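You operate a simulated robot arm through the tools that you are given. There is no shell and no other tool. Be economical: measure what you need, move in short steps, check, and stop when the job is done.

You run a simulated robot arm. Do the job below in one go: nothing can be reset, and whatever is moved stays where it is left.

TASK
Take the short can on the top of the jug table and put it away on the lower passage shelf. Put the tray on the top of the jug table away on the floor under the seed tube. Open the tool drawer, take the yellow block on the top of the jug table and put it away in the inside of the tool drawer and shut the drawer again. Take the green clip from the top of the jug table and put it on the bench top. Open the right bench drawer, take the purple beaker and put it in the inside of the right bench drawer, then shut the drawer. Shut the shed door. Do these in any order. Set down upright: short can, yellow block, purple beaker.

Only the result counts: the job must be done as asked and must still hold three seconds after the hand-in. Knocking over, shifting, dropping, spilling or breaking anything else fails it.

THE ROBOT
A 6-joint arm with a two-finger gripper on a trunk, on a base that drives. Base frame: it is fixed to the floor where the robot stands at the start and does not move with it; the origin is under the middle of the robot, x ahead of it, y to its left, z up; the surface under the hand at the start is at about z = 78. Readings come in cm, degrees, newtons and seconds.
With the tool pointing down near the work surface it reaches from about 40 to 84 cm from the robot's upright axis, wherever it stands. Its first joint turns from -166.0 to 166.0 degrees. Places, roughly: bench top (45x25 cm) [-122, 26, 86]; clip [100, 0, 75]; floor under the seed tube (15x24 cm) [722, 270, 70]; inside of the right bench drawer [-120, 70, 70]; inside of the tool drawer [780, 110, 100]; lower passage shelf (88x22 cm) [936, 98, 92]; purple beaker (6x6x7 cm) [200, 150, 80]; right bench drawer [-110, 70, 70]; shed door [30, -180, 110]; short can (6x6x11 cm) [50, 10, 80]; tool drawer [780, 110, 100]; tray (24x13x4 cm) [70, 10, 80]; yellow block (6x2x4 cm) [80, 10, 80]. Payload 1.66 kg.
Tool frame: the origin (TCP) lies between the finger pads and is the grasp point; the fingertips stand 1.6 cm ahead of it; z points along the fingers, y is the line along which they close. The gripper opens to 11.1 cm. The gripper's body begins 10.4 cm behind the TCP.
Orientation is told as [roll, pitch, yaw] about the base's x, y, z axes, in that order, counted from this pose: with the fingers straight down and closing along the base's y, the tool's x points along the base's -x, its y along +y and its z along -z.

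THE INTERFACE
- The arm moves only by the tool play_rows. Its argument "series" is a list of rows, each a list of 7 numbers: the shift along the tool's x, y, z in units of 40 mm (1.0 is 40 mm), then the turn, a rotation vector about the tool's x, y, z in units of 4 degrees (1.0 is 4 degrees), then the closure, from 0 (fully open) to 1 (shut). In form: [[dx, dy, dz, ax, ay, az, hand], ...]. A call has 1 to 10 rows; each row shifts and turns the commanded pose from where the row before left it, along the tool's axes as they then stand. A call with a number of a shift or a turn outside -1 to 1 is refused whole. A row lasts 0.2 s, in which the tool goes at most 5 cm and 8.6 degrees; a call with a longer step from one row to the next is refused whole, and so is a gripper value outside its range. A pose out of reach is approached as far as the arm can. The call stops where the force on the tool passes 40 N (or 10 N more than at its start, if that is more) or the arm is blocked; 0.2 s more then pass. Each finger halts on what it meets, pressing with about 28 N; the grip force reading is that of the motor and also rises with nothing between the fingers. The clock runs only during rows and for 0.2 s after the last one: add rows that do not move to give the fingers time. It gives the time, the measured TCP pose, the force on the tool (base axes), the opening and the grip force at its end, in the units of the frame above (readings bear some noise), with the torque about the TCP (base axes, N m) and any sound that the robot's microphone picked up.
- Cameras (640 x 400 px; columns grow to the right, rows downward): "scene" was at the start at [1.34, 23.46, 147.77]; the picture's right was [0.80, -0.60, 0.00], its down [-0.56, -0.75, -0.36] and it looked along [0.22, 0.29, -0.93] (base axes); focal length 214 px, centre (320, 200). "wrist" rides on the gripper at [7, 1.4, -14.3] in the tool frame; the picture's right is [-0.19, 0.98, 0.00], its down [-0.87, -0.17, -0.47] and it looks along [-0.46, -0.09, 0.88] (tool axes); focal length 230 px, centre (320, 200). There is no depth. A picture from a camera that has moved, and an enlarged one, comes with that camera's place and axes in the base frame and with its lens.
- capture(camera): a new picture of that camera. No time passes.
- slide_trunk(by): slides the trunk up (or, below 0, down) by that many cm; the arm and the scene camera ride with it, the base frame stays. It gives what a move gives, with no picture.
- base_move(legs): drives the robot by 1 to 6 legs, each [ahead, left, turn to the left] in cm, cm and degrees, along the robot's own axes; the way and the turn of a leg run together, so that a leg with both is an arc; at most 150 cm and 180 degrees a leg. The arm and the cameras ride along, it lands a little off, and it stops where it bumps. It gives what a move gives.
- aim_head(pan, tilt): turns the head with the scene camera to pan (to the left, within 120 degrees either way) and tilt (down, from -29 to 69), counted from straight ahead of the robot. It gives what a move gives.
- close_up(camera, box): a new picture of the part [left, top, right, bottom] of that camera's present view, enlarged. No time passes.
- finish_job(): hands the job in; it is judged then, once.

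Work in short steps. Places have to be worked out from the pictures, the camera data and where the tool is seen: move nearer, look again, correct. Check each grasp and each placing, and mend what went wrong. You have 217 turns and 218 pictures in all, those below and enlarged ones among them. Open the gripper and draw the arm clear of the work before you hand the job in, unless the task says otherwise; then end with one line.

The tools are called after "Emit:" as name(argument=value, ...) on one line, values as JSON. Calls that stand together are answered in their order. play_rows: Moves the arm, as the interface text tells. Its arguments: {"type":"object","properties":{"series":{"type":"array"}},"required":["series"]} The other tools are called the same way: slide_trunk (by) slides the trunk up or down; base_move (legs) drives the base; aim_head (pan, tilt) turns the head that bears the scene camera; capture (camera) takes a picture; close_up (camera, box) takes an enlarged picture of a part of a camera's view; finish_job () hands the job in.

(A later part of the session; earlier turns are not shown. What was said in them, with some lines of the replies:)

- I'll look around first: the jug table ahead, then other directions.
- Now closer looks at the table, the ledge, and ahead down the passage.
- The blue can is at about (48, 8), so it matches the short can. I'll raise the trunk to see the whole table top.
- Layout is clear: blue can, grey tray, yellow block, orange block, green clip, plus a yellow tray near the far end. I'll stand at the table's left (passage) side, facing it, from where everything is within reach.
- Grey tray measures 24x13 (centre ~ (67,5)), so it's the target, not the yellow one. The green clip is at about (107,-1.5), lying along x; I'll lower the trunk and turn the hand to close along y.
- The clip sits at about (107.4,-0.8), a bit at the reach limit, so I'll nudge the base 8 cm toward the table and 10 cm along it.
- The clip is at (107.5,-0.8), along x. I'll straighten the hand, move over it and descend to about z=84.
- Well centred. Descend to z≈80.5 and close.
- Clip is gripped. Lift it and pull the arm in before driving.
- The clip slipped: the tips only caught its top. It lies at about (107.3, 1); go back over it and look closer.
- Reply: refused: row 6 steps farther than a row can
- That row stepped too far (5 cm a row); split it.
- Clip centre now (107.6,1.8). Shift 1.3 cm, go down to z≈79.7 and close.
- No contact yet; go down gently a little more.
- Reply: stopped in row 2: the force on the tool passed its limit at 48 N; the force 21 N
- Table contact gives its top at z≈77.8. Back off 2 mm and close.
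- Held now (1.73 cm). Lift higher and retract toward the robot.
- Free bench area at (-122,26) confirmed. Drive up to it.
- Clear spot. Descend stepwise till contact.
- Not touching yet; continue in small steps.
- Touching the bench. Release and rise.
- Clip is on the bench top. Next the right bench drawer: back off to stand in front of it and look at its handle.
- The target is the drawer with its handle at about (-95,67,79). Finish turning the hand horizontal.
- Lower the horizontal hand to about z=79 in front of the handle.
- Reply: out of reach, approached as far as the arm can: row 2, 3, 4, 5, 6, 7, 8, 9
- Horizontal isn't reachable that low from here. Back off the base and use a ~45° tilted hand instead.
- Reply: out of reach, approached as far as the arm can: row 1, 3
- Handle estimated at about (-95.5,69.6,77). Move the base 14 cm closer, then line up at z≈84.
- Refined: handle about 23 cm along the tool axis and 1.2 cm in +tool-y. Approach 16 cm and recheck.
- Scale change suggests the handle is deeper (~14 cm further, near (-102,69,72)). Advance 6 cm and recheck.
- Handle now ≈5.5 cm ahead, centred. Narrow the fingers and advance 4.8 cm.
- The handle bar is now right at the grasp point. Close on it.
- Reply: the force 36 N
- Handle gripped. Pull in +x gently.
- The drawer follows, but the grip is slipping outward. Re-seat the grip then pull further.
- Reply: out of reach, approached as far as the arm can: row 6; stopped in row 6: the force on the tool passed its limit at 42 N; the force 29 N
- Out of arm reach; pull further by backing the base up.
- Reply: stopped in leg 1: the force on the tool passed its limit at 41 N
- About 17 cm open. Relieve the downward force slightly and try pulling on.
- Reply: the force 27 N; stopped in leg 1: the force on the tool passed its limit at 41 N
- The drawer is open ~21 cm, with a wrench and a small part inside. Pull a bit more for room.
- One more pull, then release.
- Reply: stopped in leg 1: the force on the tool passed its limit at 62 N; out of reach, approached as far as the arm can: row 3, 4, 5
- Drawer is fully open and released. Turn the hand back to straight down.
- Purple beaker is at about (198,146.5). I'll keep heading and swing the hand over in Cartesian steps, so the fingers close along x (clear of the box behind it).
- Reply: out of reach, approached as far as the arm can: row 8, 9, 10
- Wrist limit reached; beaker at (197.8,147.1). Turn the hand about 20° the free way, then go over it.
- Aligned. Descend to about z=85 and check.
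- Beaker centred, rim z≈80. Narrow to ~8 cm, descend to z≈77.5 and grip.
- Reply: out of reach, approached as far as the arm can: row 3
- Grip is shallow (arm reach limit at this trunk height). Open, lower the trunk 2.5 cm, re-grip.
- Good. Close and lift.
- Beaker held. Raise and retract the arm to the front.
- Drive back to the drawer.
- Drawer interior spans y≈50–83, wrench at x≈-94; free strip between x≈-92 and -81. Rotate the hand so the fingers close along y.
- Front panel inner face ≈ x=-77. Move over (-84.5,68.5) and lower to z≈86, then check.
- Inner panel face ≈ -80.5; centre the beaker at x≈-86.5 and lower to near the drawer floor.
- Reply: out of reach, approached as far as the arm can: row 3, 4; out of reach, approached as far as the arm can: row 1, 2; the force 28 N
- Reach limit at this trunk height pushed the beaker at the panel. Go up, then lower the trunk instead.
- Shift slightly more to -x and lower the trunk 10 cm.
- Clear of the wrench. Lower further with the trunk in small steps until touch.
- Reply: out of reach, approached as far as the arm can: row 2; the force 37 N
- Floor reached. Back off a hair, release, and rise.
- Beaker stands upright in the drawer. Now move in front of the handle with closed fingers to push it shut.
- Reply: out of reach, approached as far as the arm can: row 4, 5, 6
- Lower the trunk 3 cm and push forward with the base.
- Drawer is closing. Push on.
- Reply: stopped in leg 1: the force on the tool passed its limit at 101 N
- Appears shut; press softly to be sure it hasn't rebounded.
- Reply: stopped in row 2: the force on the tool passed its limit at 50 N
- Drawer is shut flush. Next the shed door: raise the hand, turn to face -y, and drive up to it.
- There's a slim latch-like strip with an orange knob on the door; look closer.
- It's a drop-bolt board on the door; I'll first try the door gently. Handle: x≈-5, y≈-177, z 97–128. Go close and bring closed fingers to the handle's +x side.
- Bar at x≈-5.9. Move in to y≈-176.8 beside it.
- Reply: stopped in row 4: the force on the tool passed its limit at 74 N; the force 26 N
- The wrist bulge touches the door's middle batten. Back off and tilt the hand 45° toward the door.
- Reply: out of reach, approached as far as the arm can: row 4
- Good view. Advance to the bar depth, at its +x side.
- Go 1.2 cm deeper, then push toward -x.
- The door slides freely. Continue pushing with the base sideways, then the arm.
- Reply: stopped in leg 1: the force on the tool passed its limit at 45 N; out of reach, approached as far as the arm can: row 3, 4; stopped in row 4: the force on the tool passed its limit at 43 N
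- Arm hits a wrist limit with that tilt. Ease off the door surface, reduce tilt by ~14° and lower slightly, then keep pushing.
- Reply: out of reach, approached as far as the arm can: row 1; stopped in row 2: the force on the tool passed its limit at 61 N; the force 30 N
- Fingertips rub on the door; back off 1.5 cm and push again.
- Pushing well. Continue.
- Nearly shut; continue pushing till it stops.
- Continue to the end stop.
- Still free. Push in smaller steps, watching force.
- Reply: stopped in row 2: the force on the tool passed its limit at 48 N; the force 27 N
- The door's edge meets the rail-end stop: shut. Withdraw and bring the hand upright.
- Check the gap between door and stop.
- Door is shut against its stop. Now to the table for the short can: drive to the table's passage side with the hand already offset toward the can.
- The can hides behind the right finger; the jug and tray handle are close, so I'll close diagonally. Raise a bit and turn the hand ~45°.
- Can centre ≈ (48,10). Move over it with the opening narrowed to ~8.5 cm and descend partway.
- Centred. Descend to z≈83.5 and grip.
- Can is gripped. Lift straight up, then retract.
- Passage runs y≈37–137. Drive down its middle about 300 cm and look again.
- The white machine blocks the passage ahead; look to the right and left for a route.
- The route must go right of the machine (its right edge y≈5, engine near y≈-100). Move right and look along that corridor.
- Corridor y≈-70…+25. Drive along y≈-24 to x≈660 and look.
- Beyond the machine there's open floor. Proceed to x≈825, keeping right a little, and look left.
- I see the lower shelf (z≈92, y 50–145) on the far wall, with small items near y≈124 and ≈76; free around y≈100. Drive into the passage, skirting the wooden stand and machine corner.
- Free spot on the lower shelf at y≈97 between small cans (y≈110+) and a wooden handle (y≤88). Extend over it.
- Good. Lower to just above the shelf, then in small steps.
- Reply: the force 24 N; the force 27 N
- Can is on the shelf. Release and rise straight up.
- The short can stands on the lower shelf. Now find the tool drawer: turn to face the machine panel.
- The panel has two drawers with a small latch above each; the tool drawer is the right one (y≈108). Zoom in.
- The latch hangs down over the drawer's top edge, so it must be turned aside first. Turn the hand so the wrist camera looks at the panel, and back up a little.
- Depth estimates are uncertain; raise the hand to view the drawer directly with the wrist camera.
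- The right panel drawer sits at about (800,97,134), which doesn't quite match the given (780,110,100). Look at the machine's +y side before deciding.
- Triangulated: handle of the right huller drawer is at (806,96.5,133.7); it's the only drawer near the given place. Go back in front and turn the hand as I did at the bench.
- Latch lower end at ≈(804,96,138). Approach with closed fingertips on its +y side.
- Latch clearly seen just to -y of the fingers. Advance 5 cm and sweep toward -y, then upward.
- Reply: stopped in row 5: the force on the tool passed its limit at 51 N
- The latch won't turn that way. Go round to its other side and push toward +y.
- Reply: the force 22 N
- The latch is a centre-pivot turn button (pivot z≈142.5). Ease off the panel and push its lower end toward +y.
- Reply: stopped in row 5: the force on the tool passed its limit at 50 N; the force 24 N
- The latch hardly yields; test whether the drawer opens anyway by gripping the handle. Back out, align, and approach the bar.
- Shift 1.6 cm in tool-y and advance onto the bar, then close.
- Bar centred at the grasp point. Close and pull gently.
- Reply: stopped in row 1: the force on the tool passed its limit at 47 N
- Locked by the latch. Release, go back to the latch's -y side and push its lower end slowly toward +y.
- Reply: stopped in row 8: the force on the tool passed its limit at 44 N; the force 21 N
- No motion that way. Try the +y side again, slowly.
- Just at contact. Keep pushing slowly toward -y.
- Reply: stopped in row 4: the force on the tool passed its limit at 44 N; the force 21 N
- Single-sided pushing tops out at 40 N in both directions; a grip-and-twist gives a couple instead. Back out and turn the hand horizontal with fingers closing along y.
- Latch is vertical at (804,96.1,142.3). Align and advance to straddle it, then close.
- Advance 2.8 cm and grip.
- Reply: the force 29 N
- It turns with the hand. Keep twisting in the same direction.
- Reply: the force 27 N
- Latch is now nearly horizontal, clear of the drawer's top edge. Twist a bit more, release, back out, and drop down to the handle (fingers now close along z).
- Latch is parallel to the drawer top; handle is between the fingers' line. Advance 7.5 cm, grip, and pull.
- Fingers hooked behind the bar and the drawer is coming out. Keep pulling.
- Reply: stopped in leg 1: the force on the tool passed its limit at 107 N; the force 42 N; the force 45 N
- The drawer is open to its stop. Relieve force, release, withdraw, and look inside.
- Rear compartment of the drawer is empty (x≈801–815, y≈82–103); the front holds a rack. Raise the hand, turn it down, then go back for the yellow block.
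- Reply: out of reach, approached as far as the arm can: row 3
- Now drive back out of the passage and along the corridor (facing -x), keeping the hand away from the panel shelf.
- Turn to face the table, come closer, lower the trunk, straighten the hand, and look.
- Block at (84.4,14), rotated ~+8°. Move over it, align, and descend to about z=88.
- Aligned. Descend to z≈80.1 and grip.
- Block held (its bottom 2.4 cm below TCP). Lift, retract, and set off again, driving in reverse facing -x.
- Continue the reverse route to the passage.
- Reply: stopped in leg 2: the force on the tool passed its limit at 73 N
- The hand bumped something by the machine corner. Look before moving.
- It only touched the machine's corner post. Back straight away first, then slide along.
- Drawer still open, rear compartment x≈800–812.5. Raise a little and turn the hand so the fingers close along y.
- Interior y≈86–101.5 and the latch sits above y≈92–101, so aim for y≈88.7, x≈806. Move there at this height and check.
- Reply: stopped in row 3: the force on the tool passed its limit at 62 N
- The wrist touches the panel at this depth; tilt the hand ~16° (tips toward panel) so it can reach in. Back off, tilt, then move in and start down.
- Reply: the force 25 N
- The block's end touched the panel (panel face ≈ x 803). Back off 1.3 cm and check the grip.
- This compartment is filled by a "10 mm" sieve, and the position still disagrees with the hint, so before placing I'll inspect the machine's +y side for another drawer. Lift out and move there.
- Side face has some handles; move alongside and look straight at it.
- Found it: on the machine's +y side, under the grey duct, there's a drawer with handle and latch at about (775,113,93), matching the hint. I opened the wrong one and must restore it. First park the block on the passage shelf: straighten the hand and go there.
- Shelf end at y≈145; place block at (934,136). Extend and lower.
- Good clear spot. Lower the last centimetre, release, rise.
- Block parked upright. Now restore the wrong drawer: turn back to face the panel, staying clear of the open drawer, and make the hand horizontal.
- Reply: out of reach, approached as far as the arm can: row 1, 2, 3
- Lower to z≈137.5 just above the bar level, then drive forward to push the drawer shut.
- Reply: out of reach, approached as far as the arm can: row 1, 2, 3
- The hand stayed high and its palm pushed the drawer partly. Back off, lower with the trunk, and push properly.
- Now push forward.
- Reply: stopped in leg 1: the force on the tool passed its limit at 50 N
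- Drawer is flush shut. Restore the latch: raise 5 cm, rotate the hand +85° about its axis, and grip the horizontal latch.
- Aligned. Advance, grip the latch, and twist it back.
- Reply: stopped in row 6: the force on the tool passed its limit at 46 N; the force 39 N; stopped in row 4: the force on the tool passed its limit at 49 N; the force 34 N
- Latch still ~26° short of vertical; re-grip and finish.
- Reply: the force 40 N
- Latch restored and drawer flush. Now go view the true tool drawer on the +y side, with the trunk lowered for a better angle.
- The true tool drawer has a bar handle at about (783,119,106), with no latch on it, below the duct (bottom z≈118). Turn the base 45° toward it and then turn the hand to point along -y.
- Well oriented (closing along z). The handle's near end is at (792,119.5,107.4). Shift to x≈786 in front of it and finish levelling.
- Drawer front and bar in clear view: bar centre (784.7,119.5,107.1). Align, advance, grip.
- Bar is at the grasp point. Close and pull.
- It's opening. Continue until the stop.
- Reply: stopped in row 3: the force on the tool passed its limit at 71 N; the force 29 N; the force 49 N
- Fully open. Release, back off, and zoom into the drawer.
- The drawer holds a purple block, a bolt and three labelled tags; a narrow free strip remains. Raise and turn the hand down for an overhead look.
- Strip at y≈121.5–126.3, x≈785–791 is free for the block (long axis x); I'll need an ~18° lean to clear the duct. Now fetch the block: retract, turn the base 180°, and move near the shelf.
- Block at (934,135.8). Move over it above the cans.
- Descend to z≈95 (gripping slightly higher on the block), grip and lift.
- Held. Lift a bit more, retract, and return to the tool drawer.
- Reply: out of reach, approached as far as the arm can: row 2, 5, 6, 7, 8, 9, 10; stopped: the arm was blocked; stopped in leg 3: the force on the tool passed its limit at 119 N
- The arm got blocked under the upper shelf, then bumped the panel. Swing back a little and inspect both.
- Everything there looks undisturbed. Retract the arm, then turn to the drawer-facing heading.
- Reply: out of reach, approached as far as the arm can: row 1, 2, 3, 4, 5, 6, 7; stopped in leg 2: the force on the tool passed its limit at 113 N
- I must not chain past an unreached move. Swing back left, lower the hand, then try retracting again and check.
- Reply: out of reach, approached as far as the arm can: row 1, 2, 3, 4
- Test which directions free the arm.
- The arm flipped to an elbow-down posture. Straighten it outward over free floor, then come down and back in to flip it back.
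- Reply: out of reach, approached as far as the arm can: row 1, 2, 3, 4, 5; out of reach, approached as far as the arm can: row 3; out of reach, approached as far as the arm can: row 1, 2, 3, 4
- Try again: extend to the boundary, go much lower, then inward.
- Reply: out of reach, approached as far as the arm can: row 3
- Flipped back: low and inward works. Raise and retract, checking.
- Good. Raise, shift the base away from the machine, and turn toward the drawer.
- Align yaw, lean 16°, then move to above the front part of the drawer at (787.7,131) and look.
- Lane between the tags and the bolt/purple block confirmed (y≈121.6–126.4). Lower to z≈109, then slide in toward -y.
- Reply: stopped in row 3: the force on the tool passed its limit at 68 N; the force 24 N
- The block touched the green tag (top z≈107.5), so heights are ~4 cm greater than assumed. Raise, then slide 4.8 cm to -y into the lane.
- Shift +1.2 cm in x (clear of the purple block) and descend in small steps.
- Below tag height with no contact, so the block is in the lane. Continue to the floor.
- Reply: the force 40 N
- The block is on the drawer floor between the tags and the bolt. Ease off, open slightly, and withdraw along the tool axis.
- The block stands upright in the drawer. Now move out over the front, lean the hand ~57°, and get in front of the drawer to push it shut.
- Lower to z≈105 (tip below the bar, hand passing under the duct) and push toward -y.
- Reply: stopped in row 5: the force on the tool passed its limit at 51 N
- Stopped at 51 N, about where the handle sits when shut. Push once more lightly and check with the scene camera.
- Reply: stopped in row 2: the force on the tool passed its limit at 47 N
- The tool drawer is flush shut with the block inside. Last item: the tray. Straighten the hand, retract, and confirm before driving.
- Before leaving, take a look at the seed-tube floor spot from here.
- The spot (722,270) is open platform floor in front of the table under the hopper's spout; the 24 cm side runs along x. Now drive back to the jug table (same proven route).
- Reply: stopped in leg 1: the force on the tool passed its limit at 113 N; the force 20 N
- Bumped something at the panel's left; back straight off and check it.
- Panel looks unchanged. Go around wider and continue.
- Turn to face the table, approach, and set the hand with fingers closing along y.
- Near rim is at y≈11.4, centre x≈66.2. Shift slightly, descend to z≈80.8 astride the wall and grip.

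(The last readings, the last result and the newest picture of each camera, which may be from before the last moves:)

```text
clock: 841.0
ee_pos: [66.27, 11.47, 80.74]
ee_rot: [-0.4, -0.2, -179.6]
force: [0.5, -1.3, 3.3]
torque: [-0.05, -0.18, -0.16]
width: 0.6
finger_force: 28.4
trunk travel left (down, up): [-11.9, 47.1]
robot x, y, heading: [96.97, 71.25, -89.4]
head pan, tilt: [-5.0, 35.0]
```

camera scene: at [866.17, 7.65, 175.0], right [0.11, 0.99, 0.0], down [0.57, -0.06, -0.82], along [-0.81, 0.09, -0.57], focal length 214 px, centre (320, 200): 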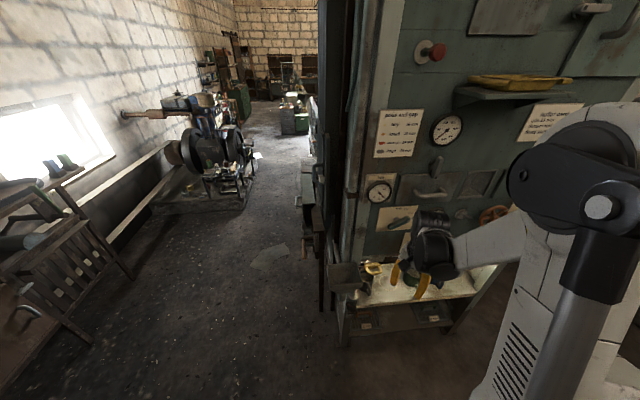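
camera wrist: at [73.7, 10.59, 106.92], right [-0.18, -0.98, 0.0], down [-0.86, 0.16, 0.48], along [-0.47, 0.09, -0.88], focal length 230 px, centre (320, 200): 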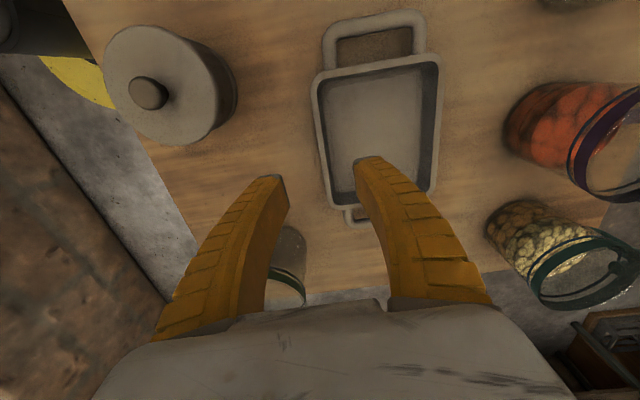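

Wall gripped. Lift a little and check.

Emit:
play_rows(series=[[0, 0, -0.3, 0, 0, 0, 1], [0, 0, -0.5, 0, 0, 0, 1], [0, 0, -0.7, 0, 0, 0, 1], [0, 0, -0.8, 0, 0, 0, 1]])

Emit:
capture(camera="wrist")

```text
clock: 842.0
ee_pos: [66.21, 11.49, 90.11]
ee_rot: [-0.3, -0.3, -179.6]
force: [-0.3, -0.2, -1.7]
torque: [0.07, -0.01, 0.02]
width: 0.61
finger_force: 28.4
trunk travel left (down, up): [-11.9, 47.1]
robot x, y, heading: [97.08, 71.17, -89.4]
head pan, tilt: [-5.0, 35.0]
```

```text
8 pictures are left
camera wrist: at [73.22, 10.07, 104.25], right [-0.18, -0.98, 0.0], down [-0.86, 0.16, 0.48], along [-0.47, 0.09, -0.88], focal length 230 px, centre (320, 200)
```

wrist: 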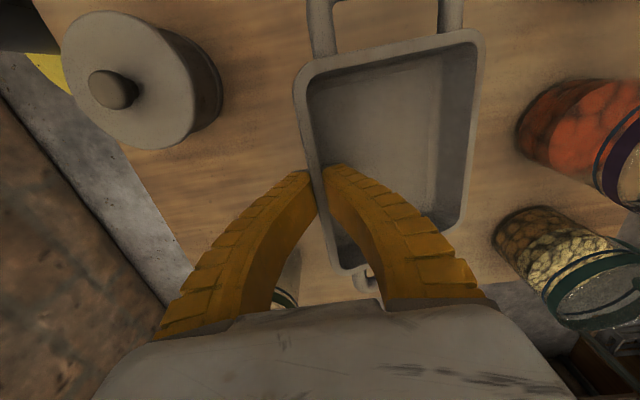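

Tray lifts level and light. Raise, retract, and verify.

Emit:
play_rows(series=[[0, 0, -1, 0, 0, 0, 1], [0, 0, -1, 0, 0, 0, 1], [0, 0, -1, 0, 0, 0, 1], [0, 0, -1, 0, 0, 0, 1], [0.8, -0.65, 0, 0, 0, 0, 1], [0.8, -0.65, 0, 0, 0, 0, 1], [0.8, -0.65, 0, 0, 0, 0, 1], [0.8, -0.65, 0, 0, 0, 0, 1], [0.8, -0.65, 0, 0, 0, 0, 1], [0.8, -0.65, 0, 0, 0, 0, 1]])

Emit:
slide_trunk(by=30)

```text
clock: 844.1
ee_pos: [85.48, 27.21, 105.96]
ee_rot: [-0.3, -0.4, -179.6]
force: [-0.7, 0.3, -1.3]
torque: [0.04, -0.03, 0.0]
width: 0.58
finger_force: 27.6
trunk travel left (down, up): [-11.9, 47.1]
robot x, y, heading: [97.18, 71.39, -89.3]
head pan, tilt: [-5.0, 35.0]
```

```text
clock: 847.1
ee_pos: [85.62, 27.1, 136.05]
ee_rot: [-0.4, -0.3, -179.6]
force: [0.4, 0.6, -2.0]
torque: [0.05, 0.03, 0.02]
width: 0.62
finger_force: 27.9
trunk travel left (down, up): [-41.9, 17.1]
robot x, y, heading: [97.03, 71.35, -89.4]
head pan, tilt: [-5.0, 35.0]
```

Emit:
base_move(legs=[[-12, 0, 0], [0, 0, -90.6], [-144, 0, 0], [-144, 0, 0]])

```text
clock: 865.8
ee_pos: [340.31, 96.74, 135.95]
ee_rot: [-0.3, -0.4, 90.6]
force: [0.1, -0.1, -1.6]
torque: [0.01, -0.07, -0.03]
width: 0.59
finger_force: 28.3
trunk travel left (down, up): [-41.9, 17.1]
robot x, y, heading: [384.49, 84.68, -179.3]
head pan, tilt: [-5.0, 35.0]
```

Emit:
base_move(legs=[[0, 113, -0.7], [-137, -5, 0], [-140, 0, 0], [-60, 8, 0]])

```text
clock: 887.6
ee_pos: [678.64, -19.45, 135.99]
ee_rot: [-0.2, -0.3, 89.4]
force: [-1.1, 0.4, -1.3]
torque: [0.01, -0.06, -0.01]
width: 0.61
finger_force: 28.0
trunk travel left (down, up): [-41.9, 17.1]
robot x, y, heading: [722.59, -31.65, 179.4]
head pan, tilt: [-5.0, 35.0]
```

Emit:
base_move(legs=[[-116, 0, 0.6], [-36, -37, 0], [-6, -20, 0]])

Emit:
base_move(legs=[[0, -70, 0], [0, -70, 0]])

```text
clock: 897.4
ee_pos: [836.16, 37.44, 136.06]
ee_rot: [-0.3, -0.3, 89.9]
force: [0.6, 0.4, -1.4]
torque: [-0.02, -0.09, 0.03]
width: 0.57
finger_force: 28.0
trunk travel left (down, up): [-41.9, 17.1]
robot x, y, heading: [880.52, 25.05, -180.0]
head pan, tilt: [-5.0, 35.0]
```

```text
clock: 904.6
ee_pos: [835.83, 177.41, 136.06]
ee_rot: [-0.3, -0.3, 90.3]
force: [-0.2, 0.4, 0.3]
torque: [-0.04, -0.06, -0.01]
width: 0.61
finger_force: 27.9
trunk travel left (down, up): [-41.9, 17.1]
robot x, y, heading: [879.72, 165.66, -179.3]
head pan, tilt: [-5.0, 35.0]
```

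Emit:
base_move(legs=[[0, 0, -90.7], [36, 60, 0], [0, 58, 0]])

Emit:
aim_head(pan=35, tilt=45)

Emit:
capture(camera="scene")

```text
clock: 915.2
ee_pos: [774.52, 245.6, 135.96]
ee_rot: [-0.3, -0.4, 0.1]
force: [-0.5, -0.3, -1.0]
torque: [-0.04, -0.02, -0.01]
width: 0.61
finger_force: 27.5
trunk travel left (down, up): [-41.9, 17.1]
robot x, y, heading: [762.87, 201.45, 90.1]
head pan, tilt: [-5.0, 35.0]
```

```text
clock: 916.3
ee_pos: [774.55, 245.58, 135.96]
ee_rot: [-0.4, -0.3, 0.0]
force: [-0.3, -0.6, -2.7]
torque: [-0.07, 0.0, 0.01]
width: 0.59
finger_force: 28.2
trunk travel left (down, up): [-41.9, 17.1]
robot x, y, heading: [762.36, 201.11, 90.2]
head pan, tilt: [35.0, 45.0]
```

```text
7 pictures are left
camera scene: at [738.85, 205.9, 182.52], right [0.82, 0.58, 0.0], down [0.41, -0.58, -0.71], along [-0.41, 0.58, -0.71], focal length 214 px, centre (320, 200)
```

scene: 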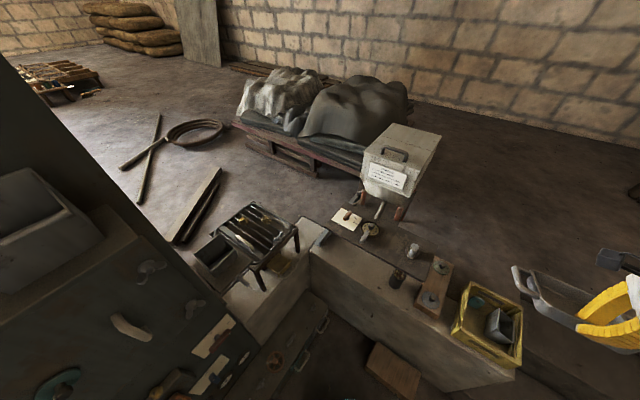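

Emit:
close_up(camera="scene", box=[280, 170, 480, 330])

```text
2.50 times, centred on (380, 250) of scene
camera zoom: at [738.85, 205.9, 182.52], right [0.82, 0.58, 0.0], down [0.41, -0.58, -0.71], along [-0.41, 0.58, -0.71], focal length 536 px, centre (170, 75)
```

zoom: 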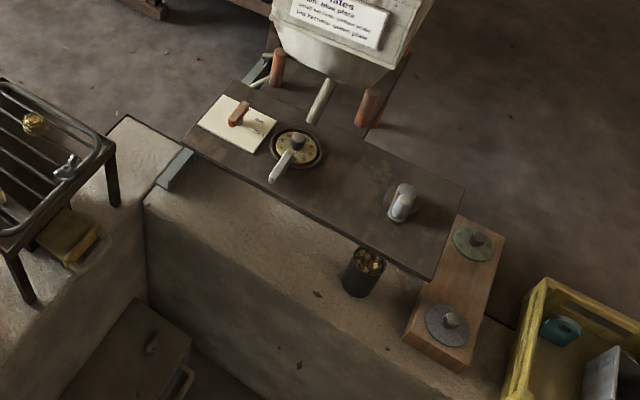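

Target strip in front of the table is clear (can at x≈743, edge y≈257, bar at x≈695). Move the tray over it at height.

Emit:
play_rows(series=[[0.95, 0.33, 0, 0, 0, 0, 1], [0.95, 0.33, 0, 0, 0, 0, 1], [0.95, 0.33, 0, 0, 0, 0, 1], [0.95, 0.33, 0, 0, 0, 0, 1], [0.95, 0.33, 0, 0, 0, 0, 1], [0.95, 0.33, 0, 0, 0, 0, 1], [0.95, 0.33, 0, 0, 0, 0, 1], [0.95, 0.33, 0, 0, 0, 0, 1], [0.95, 0.33, 0, 0, 0, 0, 1], [0.95, 0.33, 0, 0, 0, 0, 1]])

Emit:
play_rows(series=[[0.95, 0.33, 0, 0, 0, 0, 1], [0.95, 0.33, 0, 0, 0, 0, 1], [0.95, 0.33, 0, 0, 0, 0, 1], [0.78, 0.3, 0, 0, 0, 0, 1]])

```text
clock: 918.5
ee_pos: [736.21, 259.03, 135.45]
ee_rot: [-0.4, -0.4, 0.0]
force: [-0.4, 0.4, -1.6]
torque: [-0.08, -0.01, -0.02]
width: 0.63
finger_force: 27.9
trunk travel left (down, up): [-41.9, 17.1]
robot x, y, heading: [762.62, 201.61, 90.1]
head pan, tilt: [35.0, 45.0]
```

```text
clock: 919.5
ee_pos: [721.95, 264.01, 135.53]
ee_rot: [-0.4, -0.5, 0.0]
force: [0.2, -0.1, -1.4]
torque: [-0.11, -0.01, -0.01]
width: 0.6
finger_force: 27.5
trunk travel left (down, up): [-41.9, 17.1]
robot x, y, heading: [762.27, 201.31, 90.1]
head pan, tilt: [35.0, 45.0]
```

Emit:
slide_trunk(by=-38)

Emit:
capture(camera="wrist")

```text
clock: 922.7
ee_pos: [722.15, 263.85, 99.35]
ee_rot: [0.0, -0.2, 0.1]
force: [-1.8, 0.8, 33.3]
torque: [0.03, 0.02, 0.08]
width: 1.65
finger_force: 23.6
trunk travel left (down, up): [-5.2, 53.8]
robot x, y, heading: [762.53, 201.01, 90.2]
head pan, tilt: [35.0, 45.0]
stopped: the force on the tool passed its limit at 43 N (the readings are from after the stop); the commanded pose is now the measured one
```

```text
5 pictures are left
camera wrist: at [715.06, 265.22, 113.64], right [0.19, 0.98, 0.0], down [0.86, -0.17, 0.48], along [0.47, -0.09, -0.88], focal length 230 px, centre (320, 200)
```

wrist: 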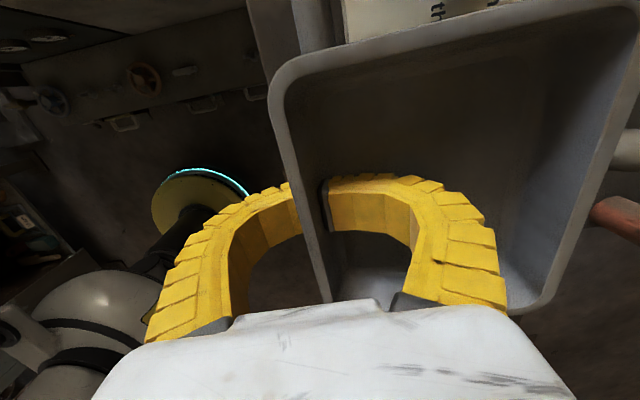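

The tray met the table top (z≈96, front edge y≈261): the floor spot is beneath the table overhang. Raise and back off; I'll set the tray in front on the ledge and push it in.

Emit:
slide_trunk(by=7)

Emit:
play_rows(series=[[0, -0.9, 0, 0, 0, 0, 1], [0, -0.9, 0, 0, 0, 0, 1], [0, -0.9, 0, 0, 0, 0, 1], [0, -0.9, 0, 0, 0, 0, 1], [0, -0.5, 0, 0, 0, 0, 1]])

Emit:
close_up(camera="scene", box=[240, 120, 480, 300])

```text
clock: 923.8
ee_pos: [722.06, 264.08, 106.05]
ee_rot: [-0.3, -0.3, 0.0]
force: [-0.6, 0.2, -1.2]
torque: [-0.07, -0.03, -0.01]
width: 0.59
finger_force: 27.5
trunk travel left (down, up): [-12.2, 46.8]
robot x, y, heading: [762.27, 201.38, 90.3]
head pan, tilt: [35.0, 45.0]
```

```text
clock: 925.0
ee_pos: [722.0, 247.76, 106.2]
ee_rot: [-0.2, -0.4, 0.0]
force: [-0.3, -0.6, -1.4]
torque: [-0.07, -0.08, -0.01]
width: 0.62
finger_force: 28.2
trunk travel left (down, up): [-12.2, 46.8]
robot x, y, heading: [762.31, 201.24, 90.4]
head pan, tilt: [35.0, 45.0]
```

```text
2.22 times, centred on (360, 210) of scene
camera zoom: at [738.83, 205.89, 152.89], right [0.82, 0.58, 0.0], down [0.41, -0.58, -0.71], along [-0.41, 0.58, -0.71], focal length 477 px, centre (231, 178)
```

zoom: 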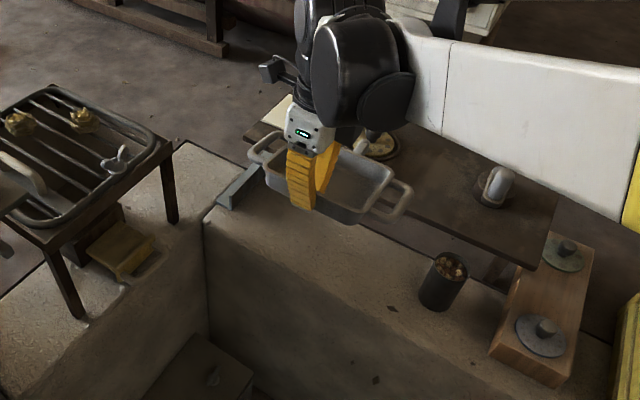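

Table items look undisturbed. Lower in front of the ledge to z≈75.5.

Emit:
play_rows(series=[[0, 0, 0.95, 0, 0, 0, 1], [0, 0, 0.95, 0, 0, 0, 1], [0, 0, 0.95, 0, 0, 0, 1], [0, 0, 0.95, 0, 0, 0, 1], [0, 0, 0.95, 0, 0, 0, 1], [0, 0, 0.95, 0, 0, 0, 1], [0, 0, 0.95, 0, 0, 0, 1], [0, 0, 0.95, 0, 0, 0, 1]])

Emit:
play_rows(series=[[0, 0.5, 0, 0, 0, 0, 1], [0, 0.5, 0, 0, 0, 0, 1], [0, 0.5, 0, 0, 0, 0, 1]])

```text
clock: 926.8
ee_pos: [722.17, 247.57, 75.76]
ee_rot: [-0.4, -0.3, 0.1]
force: [0.2, -0.4, -2.0]
torque: [-0.13, 0.01, 0.01]
width: 0.62
finger_force: 28.1
trunk travel left (down, up): [-12.2, 46.8]
robot x, y, heading: [762.37, 201.46, 90.1]
head pan, tilt: [35.0, 45.0]
```

```text
clock: 927.6
ee_pos: [722.24, 253.52, 75.66]
ee_rot: [-0.3, -0.3, 0.0]
force: [0.4, 0.2, -1.2]
torque: [-0.07, -0.02, 0.0]
width: 0.62
finger_force: 28.5
trunk travel left (down, up): [-12.2, 46.8]
robot x, y, heading: [762.22, 201.52, 90.0]
head pan, tilt: [35.0, 45.0]
```

Emit:
play_rows(series=[[0, 0.25, 0, 0, 0, 0, 1], [0, 0.25, 0, 0, 0, 0, 1], [0, 0.2, 0, 0, 0, 0, 1]])

Emit:
capture(camera="wrist")

```text
clock: 928.4
ee_pos: [722.17, 256.28, 75.75]
ee_rot: [-0.4, -0.2, 0.0]
force: [0.9, 0.1, -1.4]
torque: [-0.08, 0.0, -0.01]
width: 0.62
finger_force: 27.7
trunk travel left (down, up): [-12.2, 46.8]
robot x, y, heading: [762.6, 201.2, 90.5]
head pan, tilt: [35.0, 45.0]
```

```text
3 pictures are left
camera wrist: at [715.06, 257.72, 89.92], right [0.19, 0.98, 0.0], down [0.86, -0.17, 0.48], along [0.47, -0.09, -0.88], focal length 230 px, centre (320, 200)
```

wrist: 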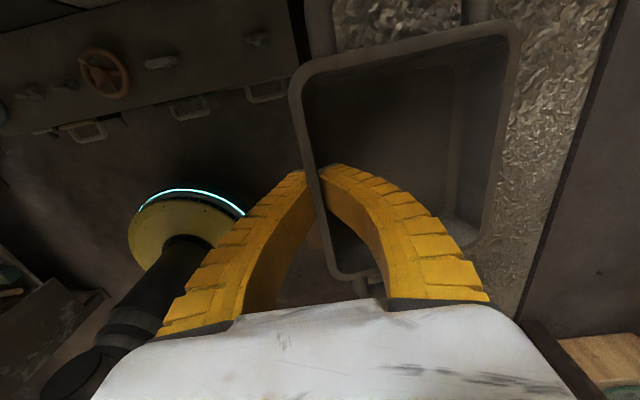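

The speckled seed patch spans y≈260–278 ahead. Lower the tray onto the ledge here and release.

Emit:
play_rows(series=[[0, 0, 0.4, 0, 0, 0, 1], [0, 0, 0.15, 0, 0, 0, 1], [0, 0, 0.1, 0, 0, 0, 1]])

Emit:
play_rows(series=[[0, 0, 0.08, 0, 0, 0, 1], [0, 0, 0.08, 0, 0, 0, 1]])

```text
clock: 929.2
ee_pos: [722.19, 256.37, 73.07]
ee_rot: [-0.3, -0.3, 0.0]
force: [-0.8, -0.5, -1.1]
torque: [-0.03, -0.02, -0.02]
width: 0.62
finger_force: 27.6
trunk travel left (down, up): [-12.2, 46.8]
robot x, y, heading: [762.72, 201.13, 90.2]
head pan, tilt: [35.0, 45.0]
```

```text
clock: 929.8
ee_pos: [722.18, 256.29, 72.43]
ee_rot: [-0.3, -0.3, -0.1]
force: [-0.3, -0.5, 1.2]
torque: [-0.03, -0.18, 0.0]
width: 0.62
finger_force: 27.5
trunk travel left (down, up): [-12.2, 46.8]
robot x, y, heading: [762.49, 201.0, 90.1]
head pan, tilt: [35.0, 45.0]
```

Emit:
play_rows(series=[[0, 0, 0.06, 0, 0, 0, 1], [0, 0, 0.05, 0, 0, 0, 1]])

```text
clock: 930.4
ee_pos: [722.32, 256.24, 72.06]
ee_rot: [-0.3, -0.3, 0.0]
force: [-0.9, -4.5, 4.2]
torque: [-0.01, -0.4, -0.2]
width: 0.62
finger_force: 28.2
trunk travel left (down, up): [-12.2, 46.8]
robot x, y, heading: [762.33, 201.44, 90.3]
head pan, tilt: [35.0, 45.0]
```

Seated. Release, rise above the wall, back off toward -y.

Emit:
play_rows(series=[[0, 0, 0, 0, 0, 0, 0.85], [0, 0, 0, 0, 0, 0, 0.75], [0, 0, 0, 0, 0, 0, 0.75], [0, 0, -0.5, 0, 0, 0, 0.75], [0, 0, -0.9, 0, 0, 0, 0.75], [0, -0.8, 0, 0, 0, 0, 0.9], [0, -0.8, 0, 0, 0, 0, 1], [0, -0.9, 0, 0, 0, 0, 1]])

Emit:
play_rows(series=[[0, 0, 0, -1, 0, 0, 1], [0, 0, 0, -1, 0, 0, 1], [0, 0, 0, -1, 0, 0, 1], [0, 0, 0, -1, 0, 0, 1], [0, 0, 0, -1, 0, 0, 1], [0, 0, 0, -1, 0, 0, 1], [0, 0, 0, -1, 0, 0, 1], [0, 0, 0, -1, 0, 0, 1], [0, 0, 0, -1, 0, 0, 1], [0, 0, 0, -1, 0, 0, 1]])

```text
clock: 932.2
ee_pos: [722.12, 246.34, 77.71]
ee_rot: [-0.4, -0.4, 0.0]
force: [1.2, 0.5, 0.4]
torque: [0.0, -0.01, 0.02]
width: 0.01
finger_force: 27.7
trunk travel left (down, up): [-12.2, 46.8]
robot x, y, heading: [762.11, 201.31, 90.5]
head pan, tilt: [35.0, 45.0]
```

```text
clock: 934.4
ee_pos: [720.67, 247.38, 78.84]
ee_rot: [39.7, -0.2, -0.1]
force: [-0.2, -0.7, 0.2]
torque: [0.02, -0.03, 0.01]
width: 0.01
finger_force: 27.9
out of reach, approached as far as the arm can: row 9, 10
trunk travel left (down, up): [-12.2, 46.8]
robot x, y, heading: [762.02, 201.33, 90.1]
head pan, tilt: [35.0, 45.0]
```

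Emit:
slide_trunk(by=-5.4)

Emit:
close_up(camera="scene", box=[240, 100, 480, 280])

```text
clock: 935.3
ee_pos: [720.54, 247.31, 73.49]
ee_rot: [39.6, -0.5, -0.1]
force: [-0.2, -0.4, 0.4]
torque: [0.01, 0.01, 0.01]
width: 0.0
finger_force: 27.9
trunk travel left (down, up): [-6.8, 52.2]
robot x, y, heading: [762.69, 201.47, 90.3]
head pan, tilt: [35.0, 45.0]
```

```text
2.22 times, centred on (360, 190) of scene
camera zoom: at [738.84, 205.89, 147.5], right [0.82, 0.58, 0.0], down [0.41, -0.58, -0.71], along [-0.41, 0.58, -0.71], focal length 477 px, centre (231, 222)
```

zoom: 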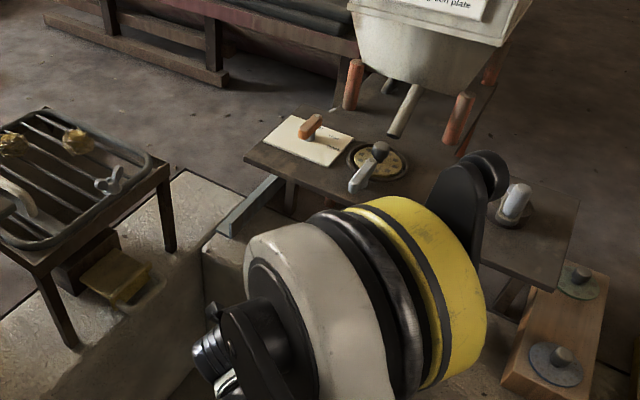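

Push the tray's near wall slowly toward +y.

Emit:
play_rows(series=[[-0.35, 0, 0, 0, 0, 0, 1], [0, 0.6, 0.5, 0, 0, 0, 1], [0, 0.6, 0.5, 0, 0, 0, 1], [0, 0.3, 0.25, 0, 0, 0, 1], [0, 0.23, 0.19, 0, 0, 0, 1], [0, 0.23, 0.19, 0, 0, 0, 1], [0, 0.23, 0.19, 0, 0, 0, 1]])

Emit:
play_rows(series=[[0, 0.23, 0.19, 0, 0, 0, 1], [0, 0.23, 0.19, 0, 0, 0, 1], [0, 0.23, 0.19, 0, 0, 0, 1]])

```text
clock: 936.9
ee_pos: [721.36, 259.25, 73.91]
ee_rot: [39.5, -0.4, 0.0]
force: [-0.8, -1.0, -0.3]
torque: [-0.01, 0.06, 0.01]
width: 0.0
finger_force: 28.0
out of reach, approached as far as the arm can: row 1
trunk travel left (down, up): [-6.8, 52.2]
robot x, y, heading: [762.49, 201.2, 90.0]
head pan, tilt: [35.0, 45.0]
```

```text
clock: 937.7
ee_pos: [721.27, 262.77, 73.94]
ee_rot: [39.5, -0.4, -0.1]
force: [0.0, 0.3, 0.1]
torque: [0.02, 0.05, 0.03]
width: 0.0
finger_force: 27.7
trunk travel left (down, up): [-6.8, 52.2]
robot x, y, heading: [762.41, 201.34, 90.3]
head pan, tilt: [35.0, 45.0]
```

Check where the tray is now.

Emit:
capture(camera="wrist")

```text
1 pictures are left
camera wrist: at [714.16, 254.72, 85.75], right [0.19, 0.76, 0.63], down [0.86, -0.43, 0.26], along [0.47, 0.49, -0.73], focal length 230 px, centre (320, 200)
```

wrist: 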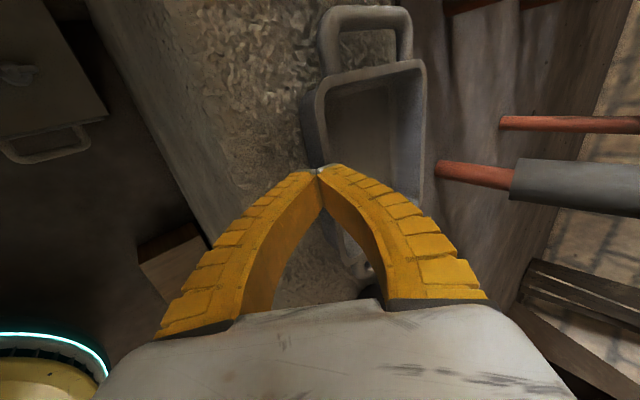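

Tray is at y≈264–277, x≈711–735: centred on the spot. Withdraw the hand along -y and raise it clear.

Emit:
play_rows(series=[[0, -0.5, -0.41, 0, 0, 0, 1], [0, -0.7, -0.58, 0, 0, 0, 1], [0, -0.7, -0.58, 0, 0, 0, 1], [0, -0.7, -0.58, 0, 0, 0, 1]])

Emit:
slide_trunk(by=40)

Emit:
play_rows(series=[[0, 0, 0, 0, 0, 0, 0], [0, 0, 0, 0, 0, 0, 0], [0, 0, 0, 0, 0, 0, 0], [0, 0, 0, 0, 0, 0, 0]])

Emit:
capture(camera="scene")

```text
clock: 938.7
ee_pos: [721.42, 249.21, 73.91]
ee_rot: [39.6, -0.4, -0.1]
force: [-0.4, 0.3, 0.7]
torque: [0.01, 0.01, 0.01]
width: 0.03
finger_force: 28.4
trunk travel left (down, up): [-6.8, 52.2]
robot x, y, heading: [762.29, 200.94, 89.9]
head pan, tilt: [35.0, 45.0]
```

```text
clock: 942.6
ee_pos: [721.29, 249.31, 113.97]
ee_rot: [39.6, -0.4, -0.1]
force: [-0.9, 0.5, -0.2]
torque: [0.01, -0.03, 0.01]
width: 0.03
finger_force: 28.3
trunk travel left (down, up): [-46.8, 12.2]
robot x, y, heading: [762.57, 201.5, 90.0]
head pan, tilt: [35.0, 45.0]
```

```text
clock: 943.6
ee_pos: [721.36, 249.32, 114.0]
ee_rot: [39.6, -0.5, -0.2]
force: [0.3, 0.3, -0.3]
torque: [0.0, -0.03, -0.02]
width: 11.07
finger_force: 0.1
trunk travel left (down, up): [-46.8, 12.2]
robot x, y, heading: [762.38, 201.45, 90.2]
head pan, tilt: [35.0, 45.0]
```

```text
0 pictures are left
camera scene: at [738.83, 205.9, 187.49], right [0.82, 0.58, 0.0], down [0.41, -0.58, -0.71], along [-0.41, 0.58, -0.71], focal length 214 px, centre (320, 200)
```

scene: 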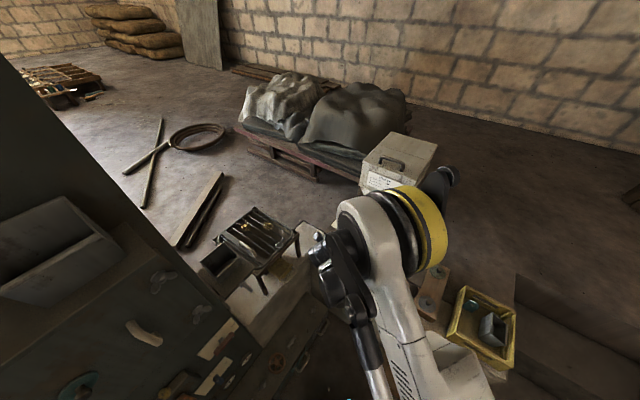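

The tray is placed and the gripper is open. Back the robot off slightly, then hand in.

Emit:
base_move(legs=[[-15, -10, 0]])

Emit:
finish_job()

```text
clock: 945.1
ee_pos: [731.32, 234.38, 114.14]
ee_rot: [39.5, -0.3, 0.0]
force: [0.7, 0.4, -0.9]
torque: [0.02, 0.03, 0.03]
width: 11.06
finger_force: 0.1
trunk travel left (down, up): [-46.8, 12.2]
robot x, y, heading: [772.68, 186.55, 90.0]
head pan, tilt: [35.0, 45.0]
```

```text
The job is handed in.
```

I handed the job in with all six tasks done, but I opened the wrong drawer on the huller panel, closed and re-latched it, and the hand bumped the machine a few times without visibly moving anything.
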